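You operate a simulated robot arm through the tools that you are given. There is no shell and no other tool. Be economical: measure what you need, move in short steps, check, and stop when the job is done.

You run a simulated two-armed robot. Do the job below in one go: nothing can be reset, and whatever is moved stays where it is left.

JOB
Flush pump three with peach juice into the white bucket.
Fine: hang the nozzle back.

It is judged by the outcome, as a careful person would: the job done as asked, and still so three seconds after it is handed in. It fails if anything else is knocked over, pushed out of place, dropped, spilled or broken.

ROBOT AND FRAMES
Two 7-joint arms with two-finger parallel grippers on one trunk, on a base that drives. Base frame: it is fixed to the floor where the robot stands at the start and does not move with it; the origin is under the middle of the robot, x ahead of it, y to its left, z up. Units: mm, degrees, N and s.
The left shoulder is at the start at [70, 163, 1395], the right one opposite. With the tool pointing down near the work surface each hand reaches from about 100 to 380 mm from the robot's upright axis, wherever it stands, measured 20 degrees to its own side. Places, roughly: pump [1000, -100, 700]; key switch of pump one [700, 1700, 900]; start key of pump one [700, 1600, 1300]; circle key of pump one [700, 1900, 1400]; square key of pump one [700, 1900, 1400]; key switch of pump two [700, 900, 900]; start key of pump two [700, 800, 1300]; circle key of pump two [700, 1000, 1400]; square key of pump two [700, 1000, 1400]; key switch of pump four [700, -1100, 900]; start key of pump four [700, -1200, 1300]; circle key of pump four [700, -900, 1400]; square key of pump four [700, -1000, 1400]; nozzle [750, 1500, 750]. Payload 3.43 kg a hand.
Tool frame (each hand has its own): the origin (TCP) lies between the finger pads and is the grasp point; the fingertips stand 34 mm ahead of it; z points along the fingers, y is the line along which they close. The gripper opens to 128 mm. The fingers are 24 mm wide and 12 mm thick; the gripper's body (48 by 130 mm) begins 96 mm behind the TCP.
Orientation is that of the tool frame in the base frame, as [roll, pitch, yaw] about the fixed x, y, z axes, in that order (R = Rz(yaw) Ry(pitch) Rx(roll)). With the fingers straight down and closing along the base's y, the tool's x points along the base's -x, its y along +y and its z along -z.

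CONTROLS
- The arms move only by the tool jog_arm. It takes "left_motion", "right_motion" or both (then of equal length, played together; a hand with none holds still); each is a list of rows, each an object of numbers (a shift or turn left out is 0, a gripper value left out holds the last): "grip": the opening, from 0 (shut) to 1 (fully open); "tx", "ty", "tz": the shift along the base's x, y, z in mm; "rx", "ry", "rz": the turn, a rotation vector about the base's x, y, z in degrees. In form: [{"grip": .., "tx": .., "ty": .., "tz": .., "rx": .., "ry": .., "rz": ..}, ...]. A call has 1 to 20 rows; each row shifts and turns the commanded pose from where the row before left it. Rows are played at 5 a second. More than 50 mm and 8.6 degrees between two rows, or a gripper value outside its range, and nothing of the call is played. A pose out of reach is approached as far as the arm can. The call stops where the force on the tool passes 90 N (or 10 N more than at its start, if that is more) or the arm is blocked; 0.2 s more then pass. Each finger travels about 153 mm/s and halts on what it meets, pressing with about 27 N; the grip force reading is that of the motor and also rises with nothing between the fingers. The clock runs only during rows and for 0.2 s after the last one: add rows that do not move to give the fingers time. It gives the time, the measured TCP pose, the force on the tool (base axes), the opening and the grip force at its end, in the units of the frame above (readings bear some noise).
- Cameras (640 x 400 px; columns grow to the right, rows downward): "scene" is now at [140.3, -14.8, 1624]; the picture's right is [-0.17, -0.99, 0.00], its down [-0.55, 0.10, -0.83] and it looks along [0.82, -0.14, -0.56] (base axes); focal length 214 px, centre (320, 200). "left" rides on the left gripper at [76, 11, -160] in its tool frame; the picture's right is [-0.15, 0.99, 0.00], its down [-0.88, -0.13, -0.46] and it looks along [-0.45, -0.07, 0.89] (tool axes); focal length 234 px, centre (320, 200). "right" rides on the right gripper at [76, -11, -160] in its tool frame; the picture's right is [0.15, 0.99, 0.00], its down [-0.88, 0.13, -0.46] and it looks along [-0.45, 0.07, 0.89] (tool axes); focal length 234 px, centre (320, 200). There is no depth. A picture from a camera that has moved, and an enlarged one, comes with that camera's place and axes in the base frame and with its lens.
- get_image(camera): a new picture of that camera. The clock stands still meanwhile.
- raise_lower(by): slides the trunk up (or, below 0, down) by that many mm; the arms and the scene camera ride with it, the base frame stays. It gives what a move gives, with no picture.
- drive_base(legs): drives the robot by 1 to 6 legs, each [ahead, left, turn to the left] in mm, mm and degrees, along the robot's own axes; the way and the turn of a leg run together, so that a leg with both is an arc; at most 1500 mm and 180 degrees a leg. The arms and the cameras ride along, it lands a little off, and it stops where it bumps. It gives what a move gives.
- turn_head(pan, tilt): turns the head with the scene camera to pan (to the left, within 86 degrees either way) and tilt (down, from -29 to 69), counted from straight ahead of the robot. It gives what a move gives.
- inspect(camera, box): a new picture of the part [left, top, right, bottom] of that camera's present view, enlarged. The clock stands still meanwhile.
- close_job(): hands the job in; it is judged then, once.

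Go step by step. Nothing tells you exact positions but the pictures and the camera data: compare them with the known pose of the tool, close in by small moves and look again before you grip or let go. The budget is 120 turns and 92 pictures, counting those below and the enlarged ones. Unless the task says otherwise, let go and move clear before handing in, and close with one line.

The tools are called as name(argument=value, ...) on one line, values as JSON. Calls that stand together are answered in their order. jog_arm: Moves the arms, as the interface text tells. Its arguments: {"type":"object","properties":{"left_motion":{"type":"array","items":{"type":"object","properties":{"grip":{"type":"number"},"tx":{"type":"number"},"ty":{"type":"number"},"tz":{"type":"number"},"rx":{"type":"number"},"ry":{"type":"number"},"rz":{"type":"number"}}}},"right_motion":{"type":"array","items":{"type":"object","properties":{"grip":{"type":"number"},"tx":{"type":"number"},"ty":{"type":"number"},"tz":{"type":"number"},"rx":{"type":"number"},"ry":{"type":"number"},"rz":{"type":"number"}}}}},"required":[]} The other tools are called the same way: raise_lower (by) slides the trunk up or down; drive_base (legs) drives the base; turn_head (pan, tilt) turns the head that bears the scene camera; get_image (camera) takes a picture; inspect (camera, box) takes an enlarged picture of a part of a camera's view; close_job () hands the job in.

At the start:

```text
time: 0.0
left_ee_pos: [422.6, 123.8, 1517.9]
left_tcp_rot: [-179.9, 0.0, -179.9]
left_wrist_force: [0.1, 0.6, -0.6]
left_width: 127.9
left_finger_force: 0.1
right_ee_pos: [398.0, -189.8, 1521.4]
right_tcp_rot: [-179.9, 0.0, -179.9]
right_wrist_force: [0.5, -0.2, -0.4]
right_width: 127.9
right_finger_force: 0.1
trunk travel left (down, up): [-875.0, 65.0]
robot x, y, heading: [-1.2, -1.3, 0.1]
head pan, tilt: [-9.8, 34.1]
```

scene: 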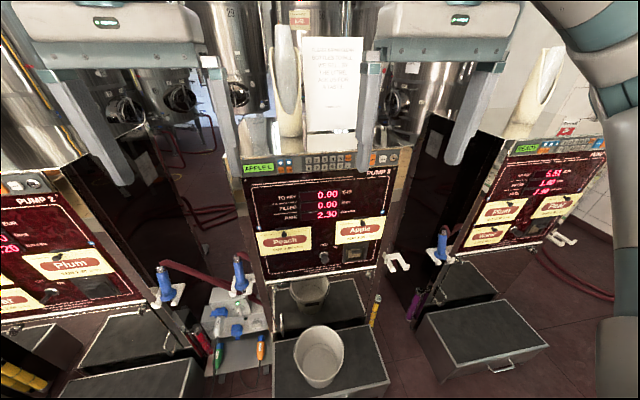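
right: 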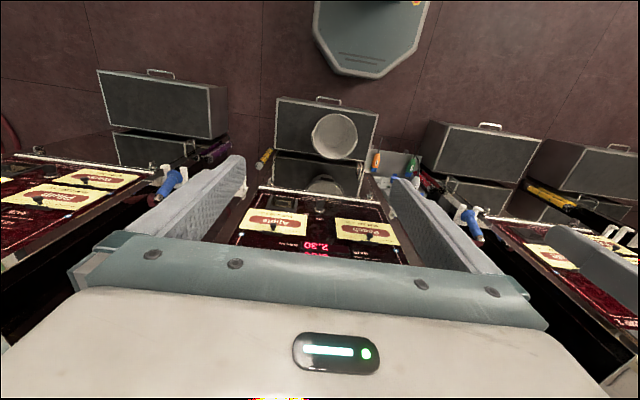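
left: 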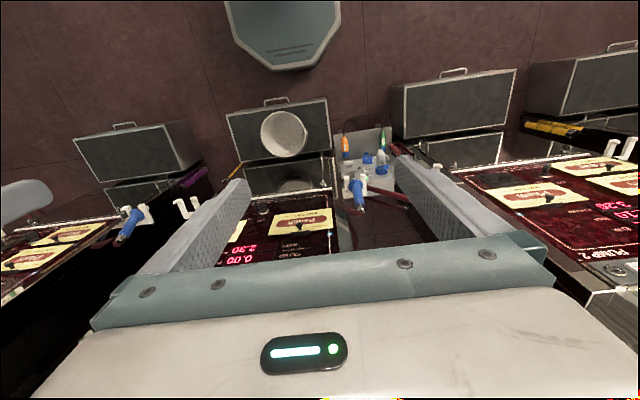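

I see pump 3 ahead with a notice sheet, Peach/Apple plates, a key switch and a white bucket on a box. First I read the panel and the notice up close.

inspect(camera="scene", box=[290, 30, 380, 140])

inspect(camera="scene", box=[230, 140, 410, 280])

inspect(camera="scene", box=[140, 230, 400, 400])

```text
3.64 times, centred on (335, 85) of scene
camera zoom: at [140.3, -14.8, 1624.0], right [-0.17, -0.99, 0.0], down [-0.55, 0.1, -0.83], along [0.82, -0.14, -0.56], focal length 780 px, centre (266, 618)
```

zoom: 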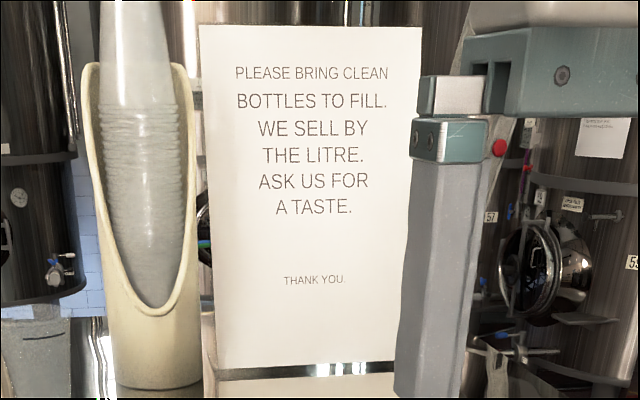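

```text
2.86 times, centred on (320, 210) of scene
camera zoom: at [140.3, -14.8, 1624.0], right [-0.17, -0.99, 0.0], down [-0.55, 0.1, -0.83], along [0.82, -0.14, -0.56], focal length 613 px, centre (320, 171)
```

zoom: 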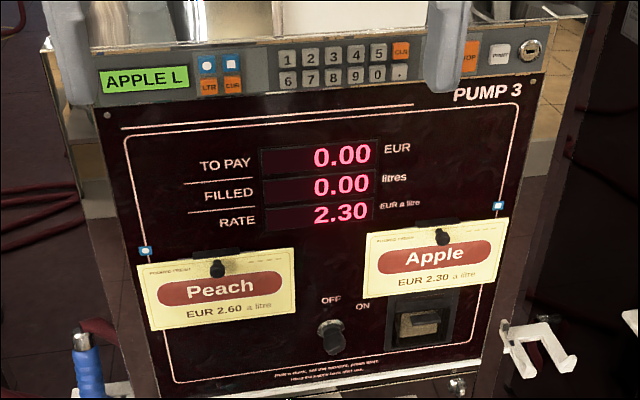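

```text
2.35 times, centred on (270, 315) of scene
camera zoom: at [140.3, -14.8, 1624.0], right [-0.17, -0.99, 0.0], down [-0.55, 0.1, -0.83], along [0.82, -0.14, -0.56], focal length 505 px, centre (438, -71)
```

zoom: 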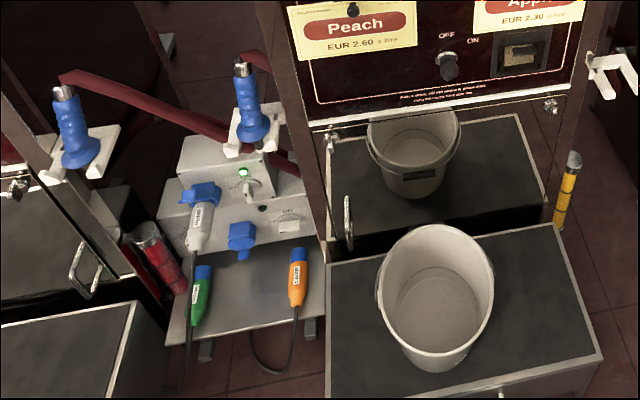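

Pump 3's keypad has two blue keys (circle and square) matching the blue marks by the cards. I need a closer look at the symbols, the keys hidden behind the hand, and the plug console.

inspect(camera="scene", box=[235, 145, 315, 195])

inspect(camera="scene", box=[265, 200, 395, 281])

inspect(camera="scene", box=[140, 240, 290, 390])

turn_head(pan=35, tilt=30)

get_image(camera="scene")

```text
8.00 times, centred on (275, 170) of scene
camera zoom: at [140.3, -14.8, 1624.0], right [-0.17, -0.99, 0.0], down [-0.55, 0.1, -0.83], along [0.82, -0.14, -0.56], focal length 1716 px, centre (680, 440)
```

zoom: 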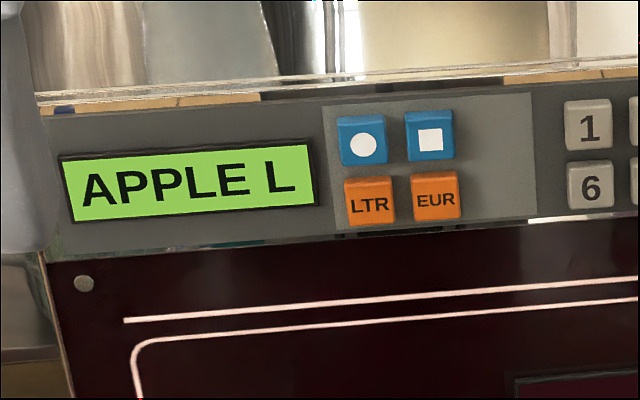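

```text
4.92 times, centred on (330, 240) of scene
camera zoom: at [140.3, -14.8, 1624.0], right [-0.17, -0.99, 0.0], down [-0.55, 0.1, -0.83], along [0.82, -0.14, -0.56], focal length 1056 px, centre (271, 1)
```

zoom: 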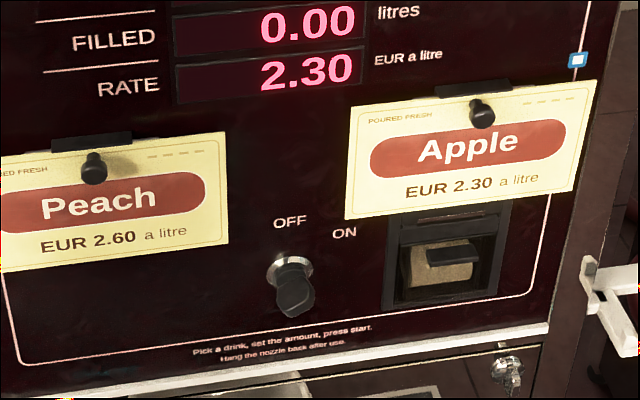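

```text
2.67 times, centred on (215, 315) of scene
camera zoom: at [140.3, -14.8, 1624.0], right [-0.17, -0.99, 0.0], down [-0.55, 0.1, -0.83], along [0.82, -0.14, -0.56], focal length 572 px, centre (600, -107)
```

zoom: 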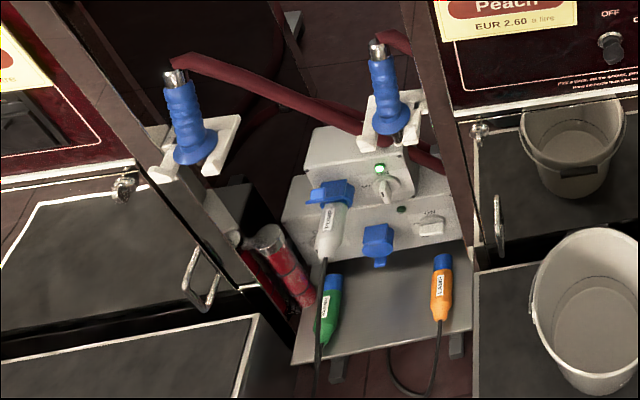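

```text
time: 1.1
left_ee_pos: [424.3, 123.9, 1516.6]
left_tcp_rot: [180.0, 0.0, -179.8]
left_wrist_force: [-0.2, -0.6, 0.7]
left_width: 128.1
left_finger_force: 0.1
right_ee_pos: [397.7, -191.6, 1522.3]
right_tcp_rot: [180.0, -0.1, -180.0]
right_wrist_force: [-0.8, -0.1, -0.2]
right_width: 128.0
right_finger_force: 0.0
trunk travel left (down, up): [-875.0, 65.0]
robot x, y, heading: [-0.7, -2.4, -0.4]
head pan, tilt: [35.0, 30.0]
```

```text
82 pictures are left
camera scene: at [127.2, 52.2, 1630.4], right [0.57, -0.82, 0.0], down [-0.41, -0.29, -0.87], along [0.71, 0.5, -0.5], focal length 214 px, centre (320, 200)
```

scene: 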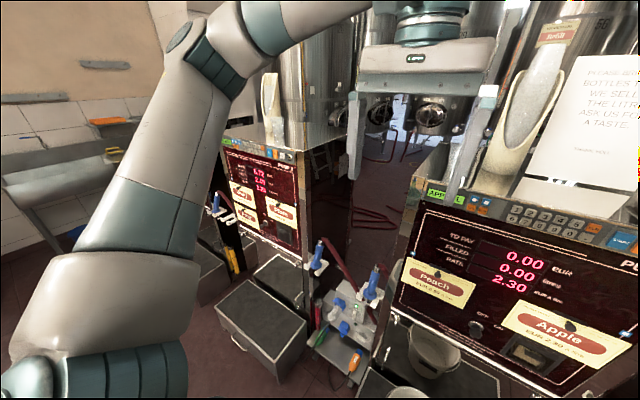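

The right hand hides part of the keypad and the hose routing matters, so I look at the hoses, pumps 1/2, and the tank labels.

inspect(camera="scene", box=[280, 220, 420, 390])

inspect(camera="scene", box=[190, 130, 310, 230])

inspect(camera="scene", box=[420, 170, 640, 310])

turn_head(pan=-50, tilt=30)

get_image(camera="scene")

```text
2.35 times, centred on (350, 305) of scene
camera zoom: at [127.2, 52.2, 1630.4], right [0.57, -0.82, 0.0], down [-0.41, -0.29, -0.87], along [0.71, 0.5, -0.5], focal length 505 px, centre (249, -47)
```

zoom: 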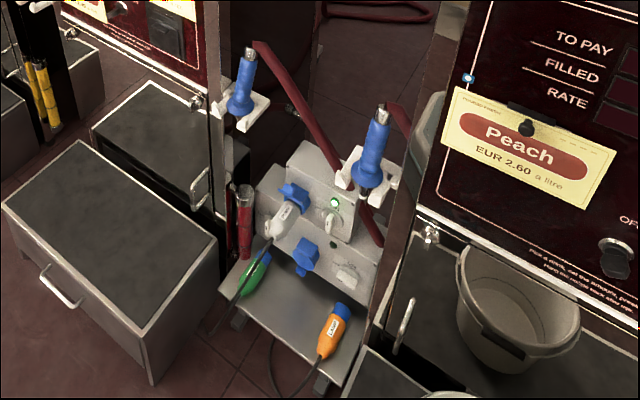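

```text
4.00 times, centred on (250, 180) of scene
camera zoom: at [127.2, 52.2, 1630.4], right [0.57, -0.82, 0.0], down [-0.41, -0.29, -0.87], along [0.71, 0.5, -0.5], focal length 858 px, centre (600, 280)
```

zoom: 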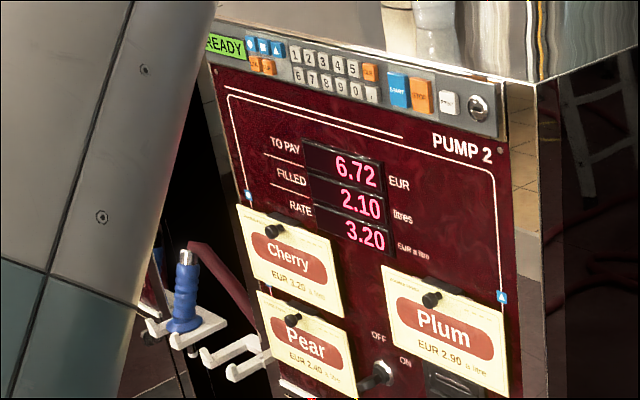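

```text
2.86 times, centred on (530, 240) of scene
camera zoom: at [127.2, 52.2, 1630.4], right [0.57, -0.82, 0.0], down [-0.41, -0.29, -0.87], along [0.71, 0.5, -0.5], focal length 613 px, centre (-280, 86)
```

zoom: 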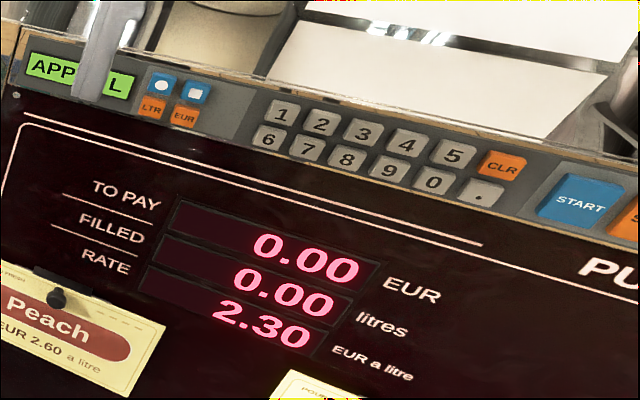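

```text
time: 2.7
left_ee_pos: [423.2, 122.8, 1517.1]
left_tcp_rot: [180.0, 0.1, -179.9]
left_wrist_force: [-0.4, 0.7, 0.6]
left_width: 128.1
left_finger_force: 0.0
right_ee_pos: [396.7, -189.2, 1521.7]
right_tcp_rot: [-179.9, 0.0, -179.9]
right_wrist_force: [-0.4, 0.1, 0.2]
right_width: 127.9
right_finger_force: 0.0
trunk travel left (down, up): [-875.0, 65.0]
robot x, y, heading: [-3.0, -4.9, -0.1]
head pan, tilt: [-50.0, 30.0]
```

```text
78 pictures are left
camera scene: at [111.2, -68.9, 1630.4], right [-0.77, -0.64, 0.0], down [-0.32, 0.38, -0.87], along [0.56, -0.66, -0.5], focal length 214 px, centre (320, 200)
```

scene: 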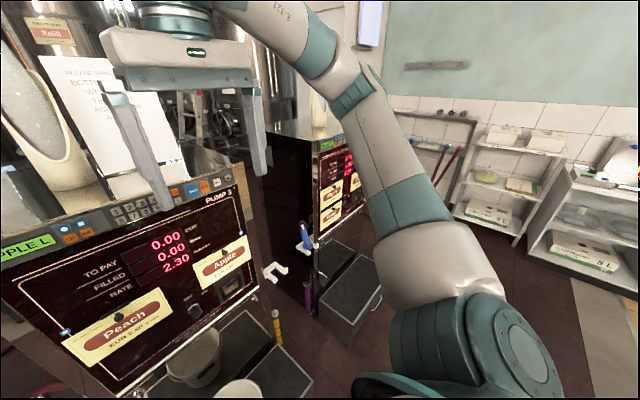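

The key layout is now clear (circle, square, digits, CLR, START, STOP). I look at pump 4's area and the key switch, and then bring a hand camera closer.

inspect(camera="scene", box=[0, 170, 260, 330])

inspect(camera="scene", box=[250, 130, 390, 340])

```text
2.46 times, centred on (130, 250) of scene
camera zoom: at [111.2, -68.9, 1630.4], right [-0.77, -0.64, 0.0], down [-0.32, 0.38, -0.87], along [0.56, -0.66, -0.5], focal length 528 px, centre (788, 77)
```

zoom: 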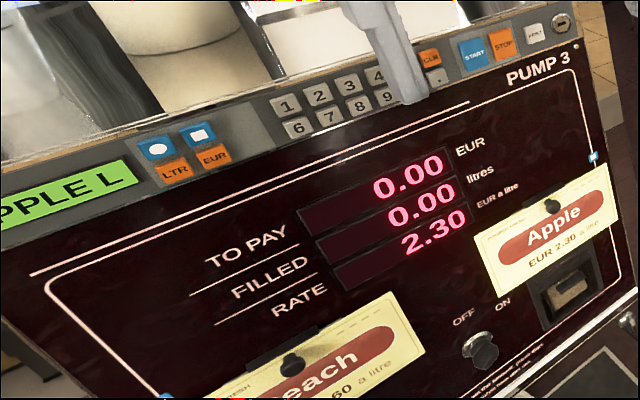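

```text
1.90 times, centred on (320, 235) of scene
camera zoom: at [111.2, -68.9, 1630.4], right [-0.77, -0.64, 0.0], down [-0.32, 0.38, -0.87], along [0.56, -0.66, -0.5], focal length 408 px, centre (320, 133)
```

zoom: 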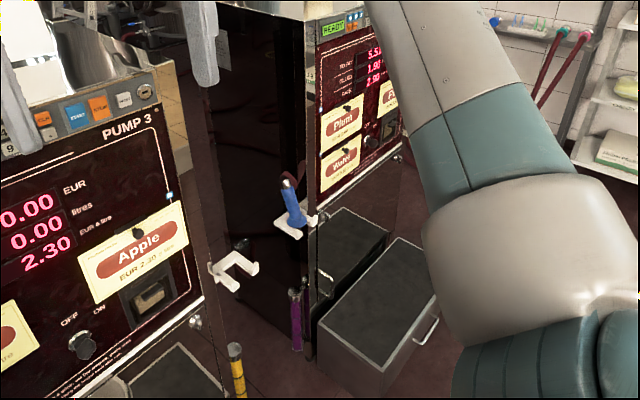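

I take circle at about [698, 2, 1378], START at about [700, -238, 1367], and pump 3's left nozzle at about [744, 216, 870]. I tilt both hands forward so their cameras look at the panel and the hoses.

jog_arm(left_motion=[{"ry": -8, "tx": -10, "ty": 20, "grip": 1}, {"ry": -8, "tx": -10, "ty": 20}, {"ry": -8, "tx": -10, "ty": 20}, {"ry": -8, "tx": -10, "ty": 20}, {"ry": -8, "ty": 20}, {"ry": -8, "ty": 20}], right_motion=[{"ry": -8, "tx": -10, "tz": -20, "grip": 0}, {"ry": -8, "tx": -10, "tz": -20}, {"ry": -8, "tx": -10, "tz": -20}, {"ry": -8, "tx": -10, "tz": -20}, {"ry": -8, "tz": -20}, {"ry": -8, "tz": -20}])

get_image(camera="left")

get_image(camera="right")

```text
time: 4.1
left_ee_pos: [382.5, 247.3, 1515.9]
left_tcp_rot: [-179.7, 48.2, -179.8]
left_wrist_force: [-0.6, -0.7, 0.0]
left_width: 128.1
left_finger_force: 0.0
right_ee_pos: [416.1, -164.8, 1489.0]
right_tcp_rot: [-180.0, 48.0, -179.9]
right_wrist_force: [-0.2, -0.3, -0.3]
right_width: 0.1
right_finger_force: 26.5
right hand out of reach, approached as far as the arm can: row 4, 5, 6
trunk travel left (down, up): [-875.0, 65.0]
robot x, y, heading: [-0.0, -5.0, 0.2]
head pan, tilt: [-50.0, 30.0]
```

```text
75 pictures are left
camera left: at [213.8, 257.2, 1566.9], right [0.1, 0.99, 0.11], down [0.25, -0.13, 0.96], along [0.96, -0.07, -0.26], focal length 234 px, centre (320, 200)
```

left: 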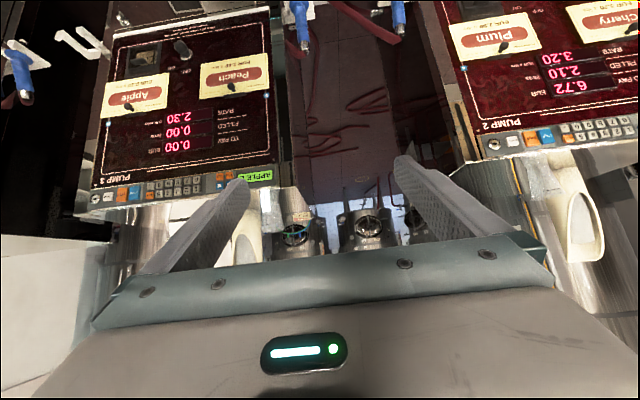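

```text
74 pictures are left
camera right: at [247.2, -175.2, 1539.8], right [-0.1, 0.99, -0.11], down [0.25, 0.13, 0.96], along [0.96, 0.07, -0.26], focal length 234 px, centre (320, 200)
```

right: 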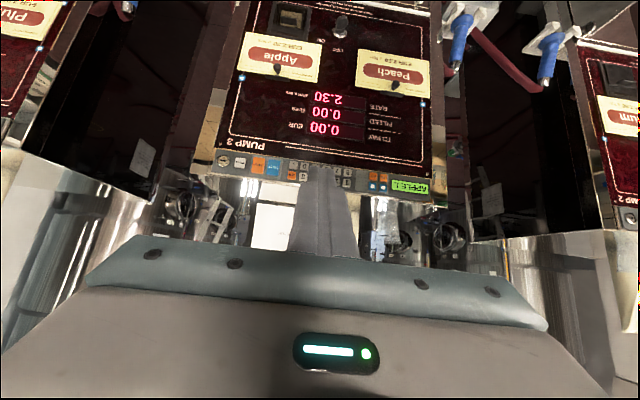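

I lower the trunk to look at the nozzles, hoses and key switch from nearer their height.

raise_lower(by=-400)

turn_head(pan=30, tilt=25)

get_image(camera="scene")

get_image(camera="left")

```text
time: 7.9
left_ee_pos: [383.4, 242.5, 1116.2]
left_tcp_rot: [-179.9, 48.0, -179.9]
left_wrist_force: [-0.5, 0.4, 0.1]
left_width: 127.9
left_finger_force: 0.0
right_ee_pos: [415.4, -165.6, 1087.8]
right_tcp_rot: [180.0, 48.0, 179.9]
right_wrist_force: [0.7, -1.2, 0.2]
right_width: 0.0
right_finger_force: 27.2
trunk travel left (down, up): [-475.0, 465.0]
robot x, y, heading: [0.6, -0.0, -0.1]
head pan, tilt: [-50.0, 30.0]
```

```text
time: 9.5
left_ee_pos: [384.6, 243.7, 1115.8]
left_tcp_rot: [-179.9, 48.1, -179.9]
left_wrist_force: [-0.4, -0.7, 0.1]
left_width: 128.0
left_finger_force: 0.1
right_ee_pos: [415.0, -166.7, 1087.8]
right_tcp_rot: [-180.0, 47.9, -180.0]
right_wrist_force: [0.2, -0.4, 0.2]
right_width: 0.0
right_finger_force: 26.9
trunk travel left (down, up): [-475.0, 465.0]
robot x, y, heading: [-2.3, 1.8, 0.2]
head pan, tilt: [30.0, 25.0]
```

```text
73 pictures are left
camera scene: at [132.7, 46.4, 1238.4], right [0.5, -0.87, 0.0], down [-0.37, -0.21, -0.91], along [0.79, 0.45, -0.42], focal length 214 px, centre (320, 200)
```

scene: 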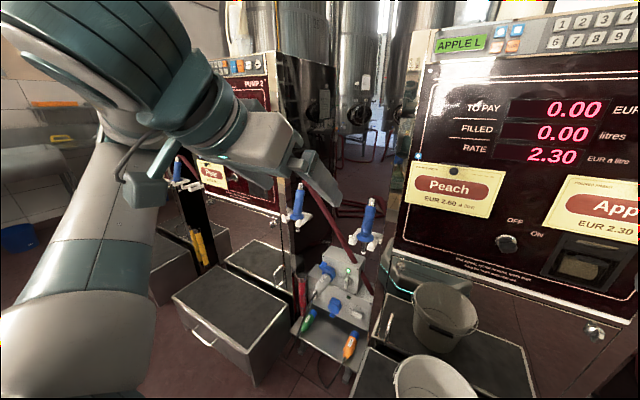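

```text
72 pictures are left
camera left: at [213.9, 254.5, 1167.6], right [0.1, 0.99, 0.11], down [0.25, -0.13, 0.96], along [0.96, -0.07, -0.26], focal length 234 px, centre (320, 200)
```

left: 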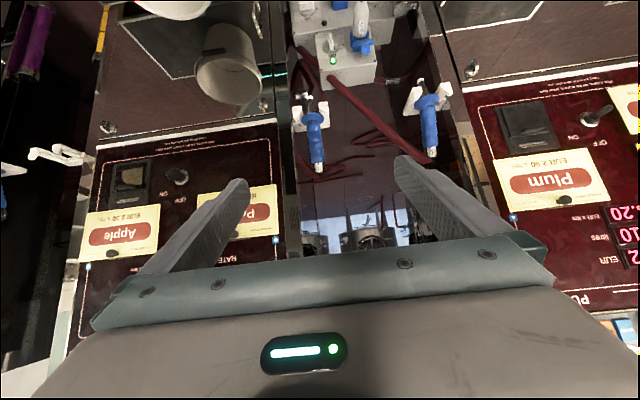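

inspect(camera="left", box=[270, 60, 460, 190])

inspect(camera="scene", box=[270, 170, 400, 370])

inspect(camera="scene", box=[400, 140, 600, 300])

inspect(camera="left", box=[480, 70, 640, 230])

```text
3.08 times, centred on (365, 125) of left
camera zoom: at [213.9, 254.5, 1167.6], right [0.1, 0.99, 0.11], down [0.25, -0.13, 0.96], along [0.96, -0.07, -0.26], focal length 720 px, centre (182, 431)
```

zoom: 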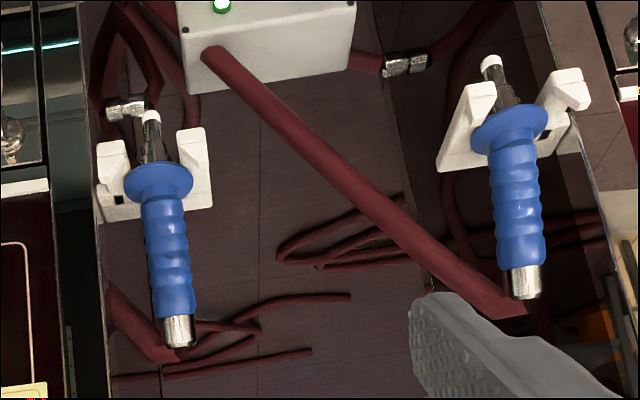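

```text
2.00 times, centred on (335, 270) of scene
camera zoom: at [132.7, 46.4, 1238.4], right [0.5, -0.87, 0.0], down [-0.37, -0.21, -0.91], along [0.79, 0.45, -0.42], focal length 429 px, centre (290, 60)
```

zoom: 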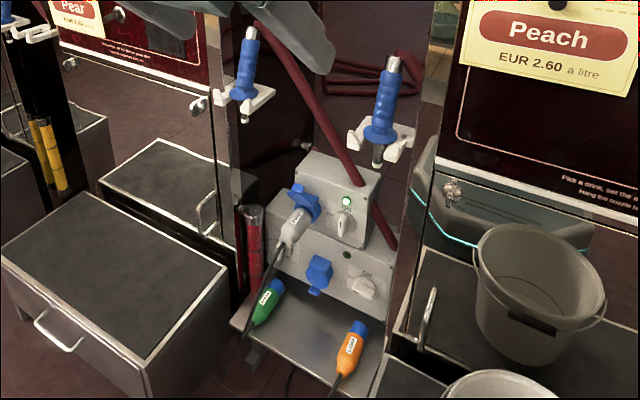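

```text
2.50 times, centred on (500, 220) of scene
camera zoom: at [132.7, 46.4, 1238.4], right [0.5, -0.87, 0.0], down [-0.37, -0.21, -0.91], along [0.79, 0.45, -0.42], focal length 536 px, centre (-130, 150)
```

zoom: 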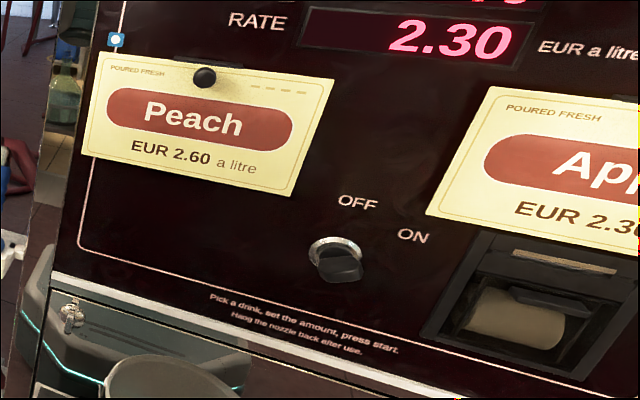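

```text
2.50 times, centred on (560, 150) of left
camera zoom: at [213.9, 254.5, 1167.6], right [0.1, 0.99, 0.11], down [0.25, -0.13, 0.96], along [0.96, -0.07, -0.26], focal length 585 px, centre (-280, 325)
```

zoom: 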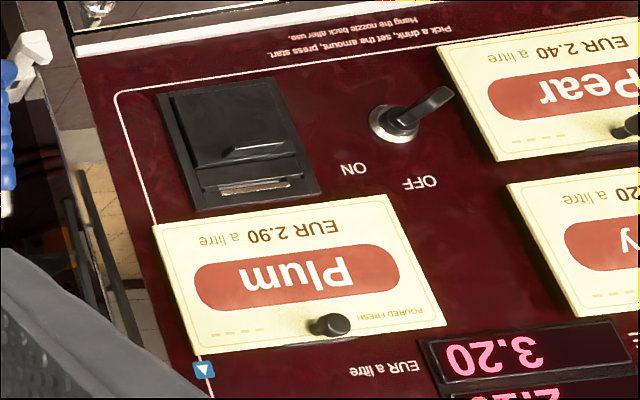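

I compare the key switches and look straight at pump 3's panel and the gap with the hoses.

turn_head(pan=10, tilt=28)

get_image(camera="scene")

inspect(camera="right", box=[220, 0, 460, 150])

```text
time: 10.3
left_ee_pos: [383.8, 243.8, 1115.7]
left_tcp_rot: [-179.9, 48.0, -180.0]
left_wrist_force: [0.3, 0.1, -0.5]
left_width: 127.8
left_finger_force: 0.0
right_ee_pos: [415.2, -168.4, 1087.6]
right_tcp_rot: [180.0, 47.9, -179.9]
right_wrist_force: [-0.2, 0.0, -0.2]
right_width: 0.0
right_finger_force: 27.5
trunk travel left (down, up): [-475.0, 465.0]
robot x, y, heading: [0.2, -0.8, 0.1]
head pan, tilt: [10.0, 28.0]
```

```text
67 pictures are left
camera scene: at [142.7, 16.4, 1233.6], right [0.17, -0.98, 0.0], down [-0.46, -0.08, -0.88], along [0.87, 0.15, -0.47], focal length 214 px, centre (320, 200)
```

scene: 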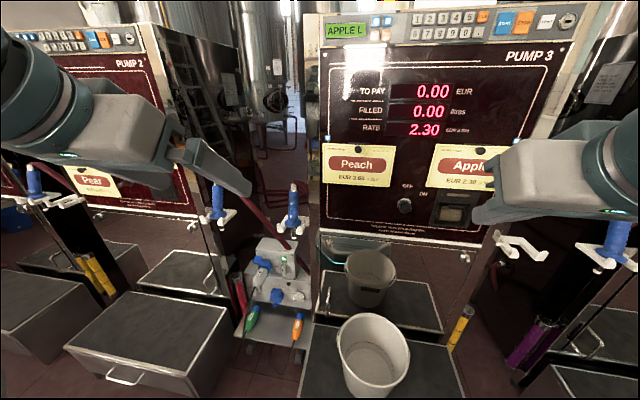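

```text
2.67 times, centred on (340, 75) of right
camera zoom: at [247.1, -177.6, 1139.7], right [-0.1, 0.99, -0.11], down [0.25, 0.13, 0.96], along [0.96, 0.07, -0.26], focal length 624 px, centre (267, 533)
```

zoom: 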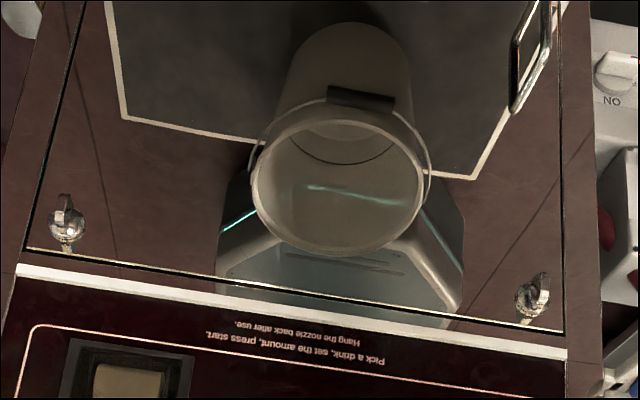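

inspect(camera="scene", box=[380, 175, 480, 237])

inspect(camera="scene", box=[195, 170, 325, 300])

```text
6.40 times, centred on (430, 206) of scene
camera zoom: at [142.7, 16.4, 1233.6], right [0.17, -0.98, 0.0], down [-0.46, -0.08, -0.88], along [0.87, 0.15, -0.47], focal length 1373 px, centre (-384, 162)
```

zoom: 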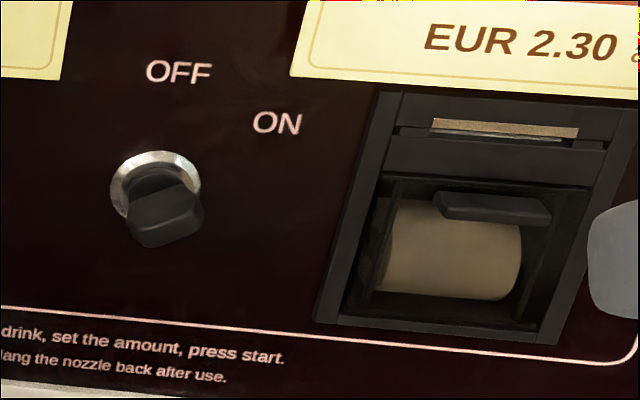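

```text
3.08 times, centred on (260, 235) of scene
camera zoom: at [142.7, 16.4, 1233.6], right [0.17, -0.98, 0.0], down [-0.46, -0.08, -0.88], along [0.87, 0.15, -0.47], focal length 660 px, centre (505, 92)
```

zoom: 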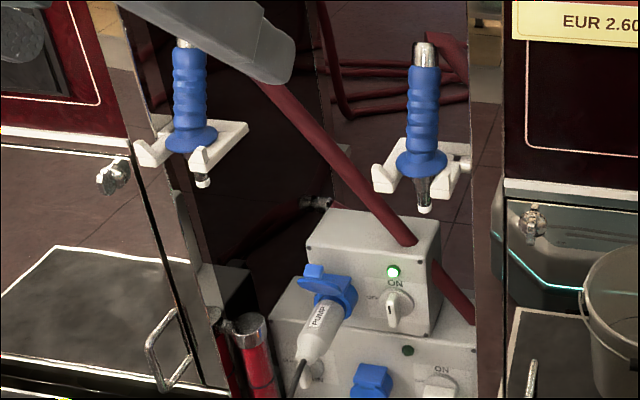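

The key switch and power look on. To be sure which nozzle is fed by pump 3, I sidestep left to look straight into the gap between pumps 2 and 3.

drive_base(legs=[[0, 340, 0]])

turn_head(pan=0, tilt=32)

get_image(camera="scene")

```text
time: 12.6
left_ee_pos: [383.2, 591.1, 1116.6]
left_tcp_rot: [-179.8, 48.0, -179.8]
left_wrist_force: [-0.8, 0.1, -1.0]
left_width: 128.2
left_finger_force: 0.0
right_ee_pos: [415.7, 182.1, 1088.2]
right_tcp_rot: [180.0, 48.0, -180.0]
right_wrist_force: [0.2, 0.2, -1.4]
right_width: 0.1
right_finger_force: 27.2
trunk travel left (down, up): [-475.0, 465.0]
robot x, y, heading: [-2.5, 348.4, -0.0]
head pan, tilt: [10.0, 28.0]
```

```text
time: 13.3
left_ee_pos: [384.3, 590.8, 1117.1]
left_tcp_rot: [-179.8, 48.0, -179.9]
left_wrist_force: [0.0, 0.6, -0.8]
left_width: 128.1
left_finger_force: 0.0
right_ee_pos: [415.7, 180.4, 1087.7]
right_tcp_rot: [-180.0, 47.8, 180.0]
right_wrist_force: [0.7, -0.2, -0.6]
right_width: 0.0
right_finger_force: 27.0
trunk travel left (down, up): [-475.0, 465.0]
robot x, y, heading: [-0.6, 349.1, -0.1]
head pan, tilt: [0.0, 32.0]
```

```text
63 pictures are left
camera scene: at [142.3, 347.8, 1227.3], right [0.0, -1.0, 0.0], down [-0.53, 0.0, -0.85], along [0.85, 0.0, -0.53], focal length 214 px, centre (320, 200)
```

scene: 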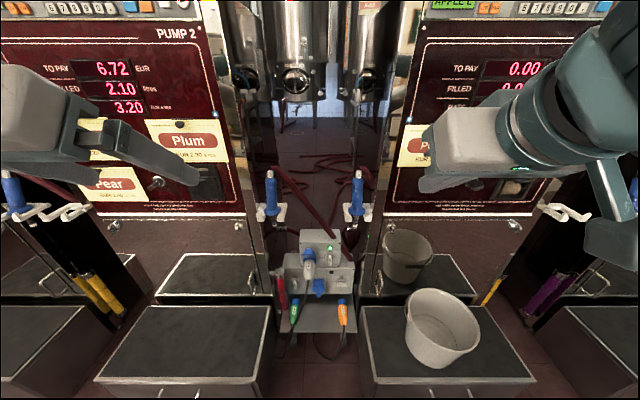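

inspect(camera="scene", box=[240, 120, 400, 300])

inspect(camera="scene", box=[0, 160, 130, 320])

inspect(camera="scene", box=[335, 160, 385, 210])

```text
2.22 times, centred on (320, 210) of scene
camera zoom: at [142.3, 347.8, 1227.3], right [0.0, -1.0, 0.0], down [-0.53, 0.0, -0.85], along [0.85, 0.0, -0.53], focal length 477 px, centre (320, 178)
```

zoom: 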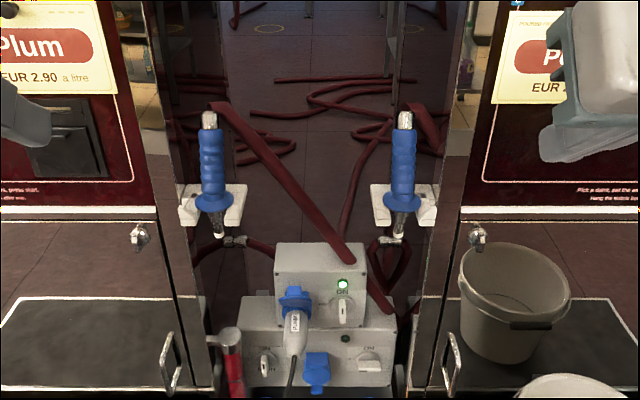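

```text
2.50 times, centred on (65, 240) of scene
camera zoom: at [142.3, 347.8, 1227.3], right [0.0, -1.0, 0.0], down [-0.53, 0.0, -0.85], along [0.85, 0.0, -0.53], focal length 536 px, centre (958, 100)
```

zoom: 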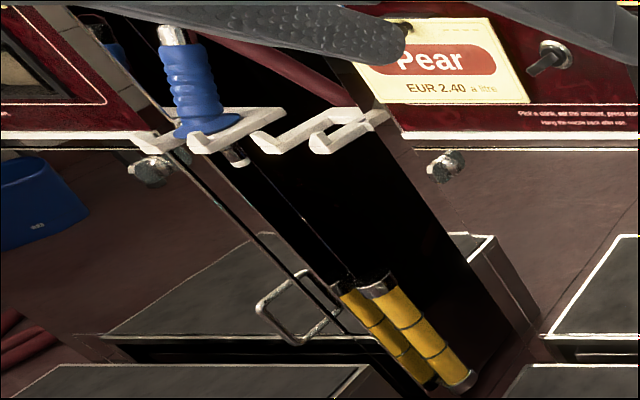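

```text
8.00 times, centred on (360, 185) of scene
camera zoom: at [142.3, 347.8, 1227.3], right [0.0, -1.0, 0.0], down [-0.53, 0.0, -0.85], along [0.85, 0.0, -0.53], focal length 1716 px, centre (0, 320)
```

zoom: 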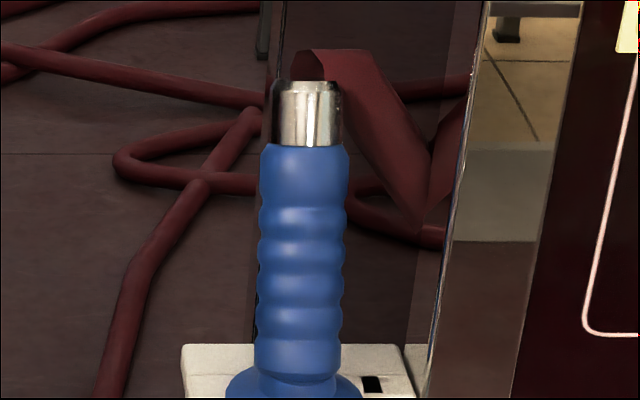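

The pump-2-side hose crosses down toward pump 3, so I bring the left hand camera in to see where each hose ends.

jog_arm(left_motion=[{"ry": 8, "tx": 20, "ty": -20, "tz": -20}, {"ry": 8, "tx": 20, "ty": -20, "tz": -20}, {"ry": 8, "tx": 20, "ty": -20, "tz": -20}, {"rz": -8, "tx": 20, "ty": -20, "tz": -20}, {"rz": -8, "tx": 20, "ty": -20, "tz": -20}, {"rz": -8, "tx": 20}, {"rz": -8, "tx": 20}, {"rz": -8}])

get_image(camera="left")

```text
time: 15.1
left_ee_pos: [523.7, 490.0, 1017.6]
left_tcp_rot: [-179.9, 24.0, 139.9]
left_wrist_force: [0.0, -0.1, -0.3]
left_width: 128.2
left_finger_force: 0.1
right_ee_pos: [415.0, 182.2, 1088.3]
right_tcp_rot: [179.9, 47.9, 179.9]
right_wrist_force: [-0.4, 0.8, -0.5]
right_width: 0.0
right_finger_force: 26.1
trunk travel left (down, up): [-475.0, 465.0]
robot x, y, heading: [-3.7, 346.6, -0.3]
head pan, tilt: [0.0, 32.0]
```

```text
59 pictures are left
camera left: at [427.6, 585.6, 1131.8], right [0.74, 0.67, 0.06], down [0.39, -0.5, 0.78], along [0.55, -0.55, -0.63], focal length 234 px, centre (320, 200)
```

left: 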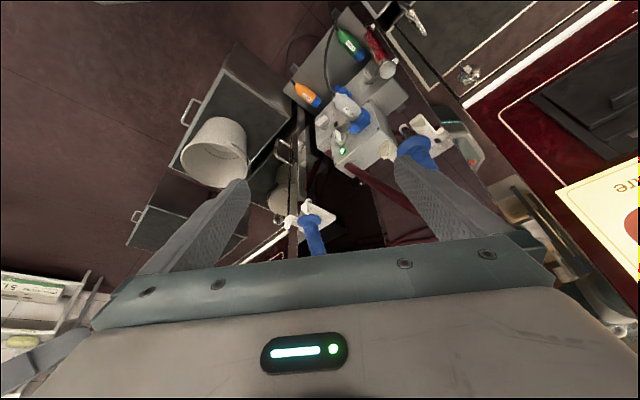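

inspect(camera="left", box=[270, 90, 430, 260])

```text
2.35 times, centred on (350, 175) of left
camera zoom: at [427.6, 585.6, 1131.8], right [0.74, 0.67, 0.06], down [0.39, -0.5, 0.78], along [0.55, -0.55, -0.63], focal length 551 px, centre (249, 259)
```

zoom: 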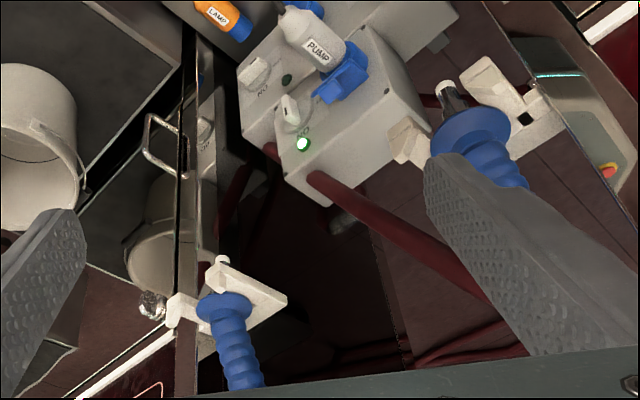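

Nozzle 2's hose runs through toward pump 3's side; nozzle 3's hose goes straight into pump 3's side. I check the other gap (pumps 3–4) to understand the pattern.

drive_base(legs=[[0, -950, 0]])

get_image(camera="scene")

```text
time: 20.1
left_ee_pos: [527.6, -454.1, 1016.2]
left_tcp_rot: [-180.0, 24.0, 140.8]
left_wrist_force: [-0.1, 1.5, 0.1]
left_width: 128.0
left_finger_force: 0.0
right_ee_pos: [422.7, -765.1, 1088.1]
right_tcp_rot: [179.9, 47.9, -179.2]
right_wrist_force: [-0.5, -0.1, 0.5]
right_width: 0.0
right_finger_force: 27.0
trunk travel left (down, up): [-475.0, 465.0]
robot x, y, heading: [6.3, -605.8, 0.7]
head pan, tilt: [0.0, 32.0]
```

```text
57 pictures are left
camera scene: at [148.4, -602.3, 1227.2], right [0.01, -1.0, 0.0], down [-0.53, -0.01, -0.85], along [0.85, 0.01, -0.53], focal length 214 px, centre (320, 200)
```

scene: 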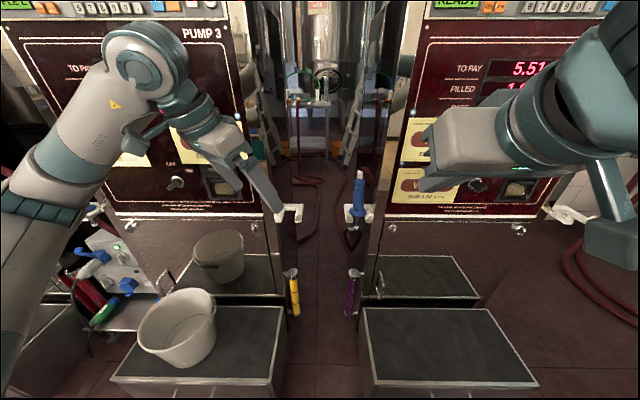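

inspect(camera="scene", box=[270, 140, 390, 330])

inspect(camera="scene", box=[40, 190, 170, 330])

```text
2.11 times, centred on (330, 235) of scene
camera zoom: at [148.4, -602.3, 1227.2], right [0.01, -1.0, 0.0], down [-0.53, -0.01, -0.85], along [0.85, 0.01, -0.53], focal length 452 px, centre (299, 126)
```

zoom: 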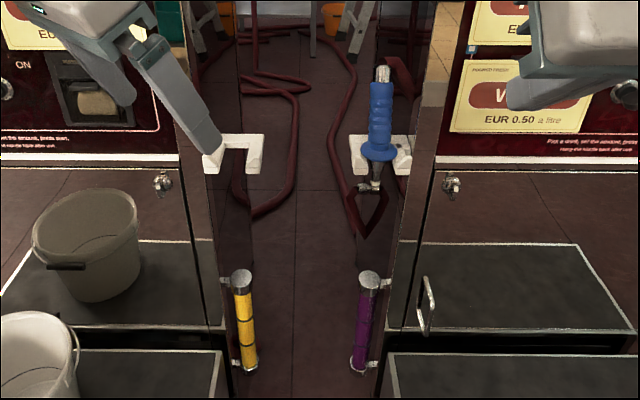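

```text
2.86 times, centred on (105, 260) of scene
camera zoom: at [148.4, -602.3, 1227.2], right [0.01, -1.0, 0.0], down [-0.53, -0.01, -0.85], along [0.85, 0.01, -0.53], focal length 613 px, centre (934, 29)
```

zoom: 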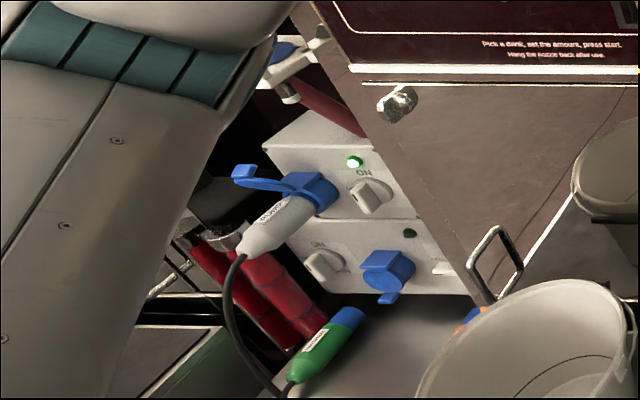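

The pattern is clear now: each hose sags to the right and returns to a coupling by its own hook, so the nozzle on pump 3's left hook is pump 3's. I drive back in front of pump 3 and un-twist the left hand.

drive_base(legs=[[-6, 605, -0.7]])

jog_arm(left_motion=[{"rz": 8, "tx": -20, "ty": 20, "tz": 0}, {"rz": 8, "tx": -20, "ty": 20}, {"rz": 8, "tx": -20, "ty": 20}, {"rz": 8, "tx": -20, "ty": 20}, {"rz": 8, "tx": -20, "ty": 20}])

turn_head(pan=0, tilt=5)

get_image(camera="scene")

```text
time: 23.5
left_ee_pos: [523.6, 142.7, 1016.6]
left_tcp_rot: [-179.9, 23.9, 139.7]
left_wrist_force: [0.0, 0.3, -0.2]
left_width: 128.0
left_finger_force: 0.1
right_ee_pos: [411.9, -164.9, 1087.7]
right_tcp_rot: [-179.9, 47.9, 179.6]
right_wrist_force: [0.0, -0.1, 0.2]
right_width: 0.0
right_finger_force: 27.0
trunk travel left (down, up): [-475.0, 465.0]
robot x, y, heading: [-0.4, 4.7, -0.5]
head pan, tilt: [0.0, 32.0]
```

```text
time: 24.7
left_ee_pos: [424.0, 243.8, 1018.3]
left_tcp_rot: [-180.0, 24.0, 179.8]
left_wrist_force: [-0.2, -0.1, 0.0]
left_width: 127.9
left_finger_force: 0.1
right_ee_pos: [411.2, -165.7, 1088.9]
right_tcp_rot: [180.0, 47.9, 179.6]
right_wrist_force: [0.3, 1.0, -0.1]
right_width: 0.1
right_finger_force: 27.0
trunk travel left (down, up): [-475.0, 465.0]
robot x, y, heading: [-0.2, 2.4, -0.5]
head pan, tilt: [0.0, 32.0]
```

```text
time: 25.6
left_ee_pos: [423.6, 242.2, 1018.5]
left_tcp_rot: [-179.9, 24.0, 179.6]
left_wrist_force: [0.3, -0.4, -0.3]
left_width: 128.2
left_finger_force: 0.0
right_ee_pos: [412.5, -164.8, 1087.8]
right_tcp_rot: [179.9, 47.9, 179.5]
right_wrist_force: [0.8, 0.2, -0.1]
right_width: 0.1
right_finger_force: 27.0
trunk travel left (down, up): [-475.0, 465.0]
robot x, y, heading: [0.9, 1.7, -0.5]
head pan, tilt: [0.0, 5.0]
```

```text
54 pictures are left
camera scene: at [143.2, 3.4, 1270.7], right [-0.01, -1.0, 0.0], down [-0.09, 0.0, -1.0], along [1.0, -0.01, -0.09], focal length 214 px, centre (320, 200)
```

scene: 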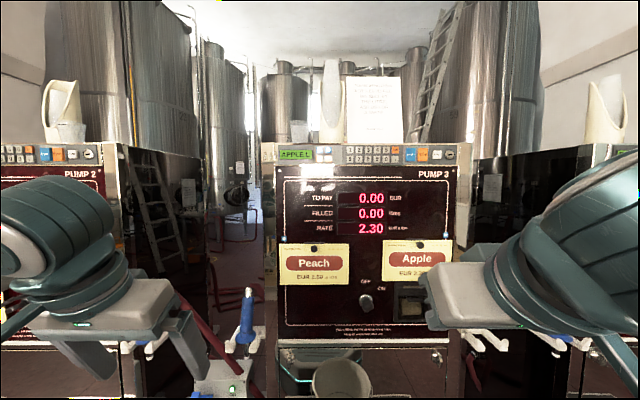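

inspect(camera="scene", box=[270, 130, 470, 180])

inspect(camera="scene", box=[355, 270, 395, 320])

inspect(camera="scene", box=[210, 270, 310, 400])

```text
3.20 times, centred on (370, 155) of scene
camera zoom: at [143.2, 3.4, 1270.7], right [-0.01, -1.0, 0.0], down [-0.09, 0.0, -1.0], along [1.0, -0.01, -0.09], focal length 686 px, centre (160, 344)
```

zoom: 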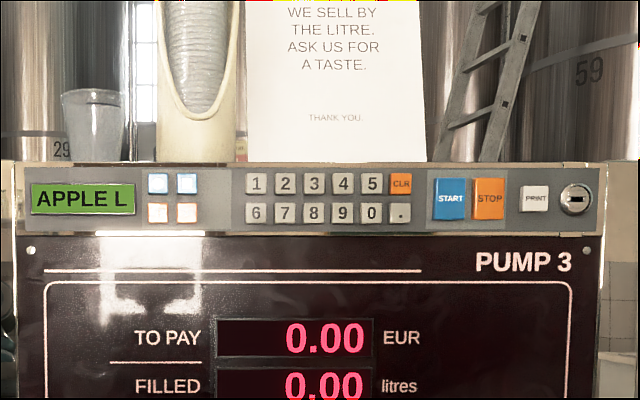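

```text
8.00 times, centred on (375, 295) of scene
camera zoom: at [143.2, 3.4, 1270.7], right [-0.01, -1.0, 0.0], down [-0.09, 0.0, -1.0], along [1.0, -0.01, -0.09], focal length 1716 px, centre (-120, -560)
```

zoom: 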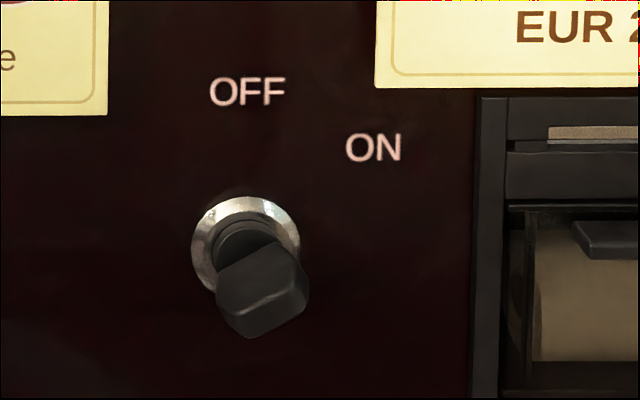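

```text
3.08 times, centred on (260, 335) of scene
camera zoom: at [143.2, 3.4, 1270.7], right [-0.01, -1.0, 0.0], down [-0.09, 0.0, -1.0], along [1.0, -0.01, -0.09], focal length 660 px, centre (505, -215)
```

zoom: 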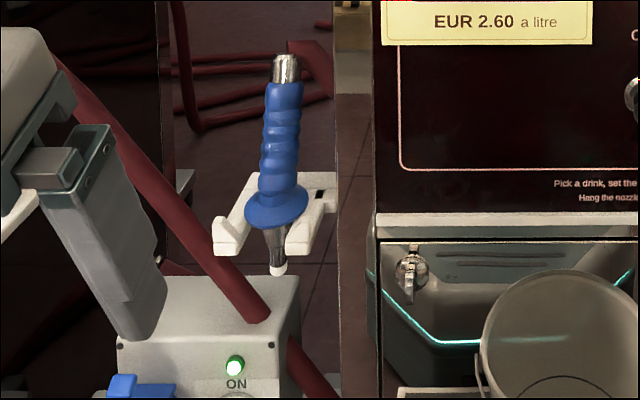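

From two good views: circle key at about [748, 0, 1357], START at about [750, -256, 1345], nozzle grip at about [768, 221, 850], leaning back about 19°, and the key switch is at ON. I bring the closed right hand in front of the circle key.

jog_arm(right_motion=[{"tx": 20, "ty": 17, "tz": 28}, {"tx": 26, "ty": 17, "tz": 28}, {"tx": 26, "ty": 17, "tz": 28}, {"tx": 26, "ty": 17, "tz": 28}, {"tx": 26, "ty": 17, "tz": 28}, {"tx": 26, "ty": 17, "tz": 28}, {"tx": 26, "ty": 17, "tz": 28}, {"tx": 26, "ty": 17, "tz": 28}, {"tx": 26, "ty": 15, "tz": 28}, {"tx": 26, "ty": 13, "tz": 30}])

inspect(camera="scene", box=[260, 100, 420, 200])

get_image(camera="right")

```text
time: 27.8
left_ee_pos: [424.3, 243.6, 1017.6]
left_tcp_rot: [-179.8, 23.9, 179.7]
left_wrist_force: [0.2, 0.3, 0.2]
left_width: 128.0
left_finger_force: 0.1
right_ee_pos: [666.2, 1.0, 1370.2]
right_tcp_rot: [-179.6, 47.9, 179.8]
right_wrist_force: [-0.3, 0.9, -0.1]
right_width: 0.0
right_finger_force: 27.3
trunk travel left (down, up): [-475.0, 465.0]
robot x, y, heading: [-5.6, 2.9, -0.5]
head pan, tilt: [0.0, 5.0]
```

```text
4.00 times, centred on (340, 150) of scene
camera zoom: at [143.1, 5.6, 1270.8], right [-0.01, -1.0, 0.0], down [-0.09, 0.0, -1.0], along [1.0, -0.01, -0.09], focal length 858 px, centre (240, 400)
```

zoom: 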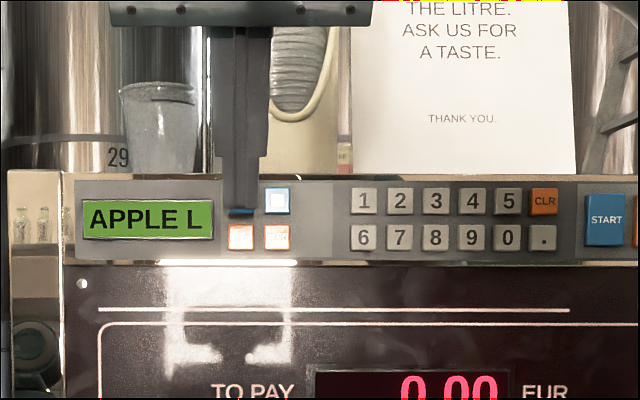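

```text
49 pictures are left
camera right: at [499.1, -9.1, 1422.5], right [-0.09, 0.99, -0.11], down [0.25, 0.13, 0.96], along [0.96, 0.06, -0.26], focal length 234 px, centre (320, 200)
```

right: 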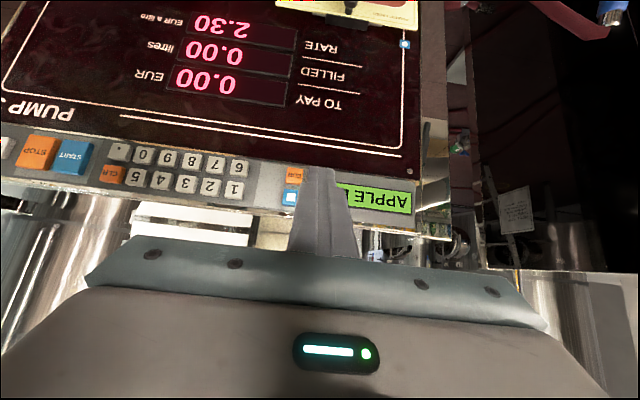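

The fingertip is aligned with the circle key. I push forward gently.

jog_arm(right_motion=[{"tx": 30, "ty": -1, "tz": 1}, {"tx": 8}, {"tx": 3}, {"tx": 3}])

inspect(camera="scene", box=[260, 130, 420, 230])

```text
time: 28.8
left_ee_pos: [421.9, 242.7, 1017.8]
left_tcp_rot: [-179.9, 23.9, 179.6]
left_wrist_force: [-0.7, -0.4, 0.5]
left_width: 128.0
left_finger_force: 0.0
right_ee_pos: [710.3, -2.1, 1371.4]
right_tcp_rot: [-179.9, 47.9, 179.6]
right_wrist_force: [-1.5, -0.2, -0.6]
right_width: 0.0
right_finger_force: 27.0
trunk travel left (down, up): [-475.0, 465.0]
robot x, y, heading: [-3.0, 3.9, -0.6]
head pan, tilt: [0.0, 5.0]
```

```text
4.00 times, centred on (340, 180) of scene
camera zoom: at [142.9, 3.4, 1270.8], right [-0.01, -1.0, 0.0], down [-0.09, 0.0, -1.0], along [1.0, -0.01, -0.09], focal length 858 px, centre (240, 280)
```

zoom: 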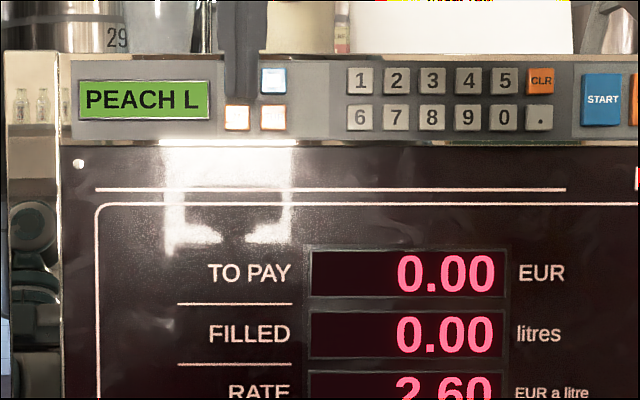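

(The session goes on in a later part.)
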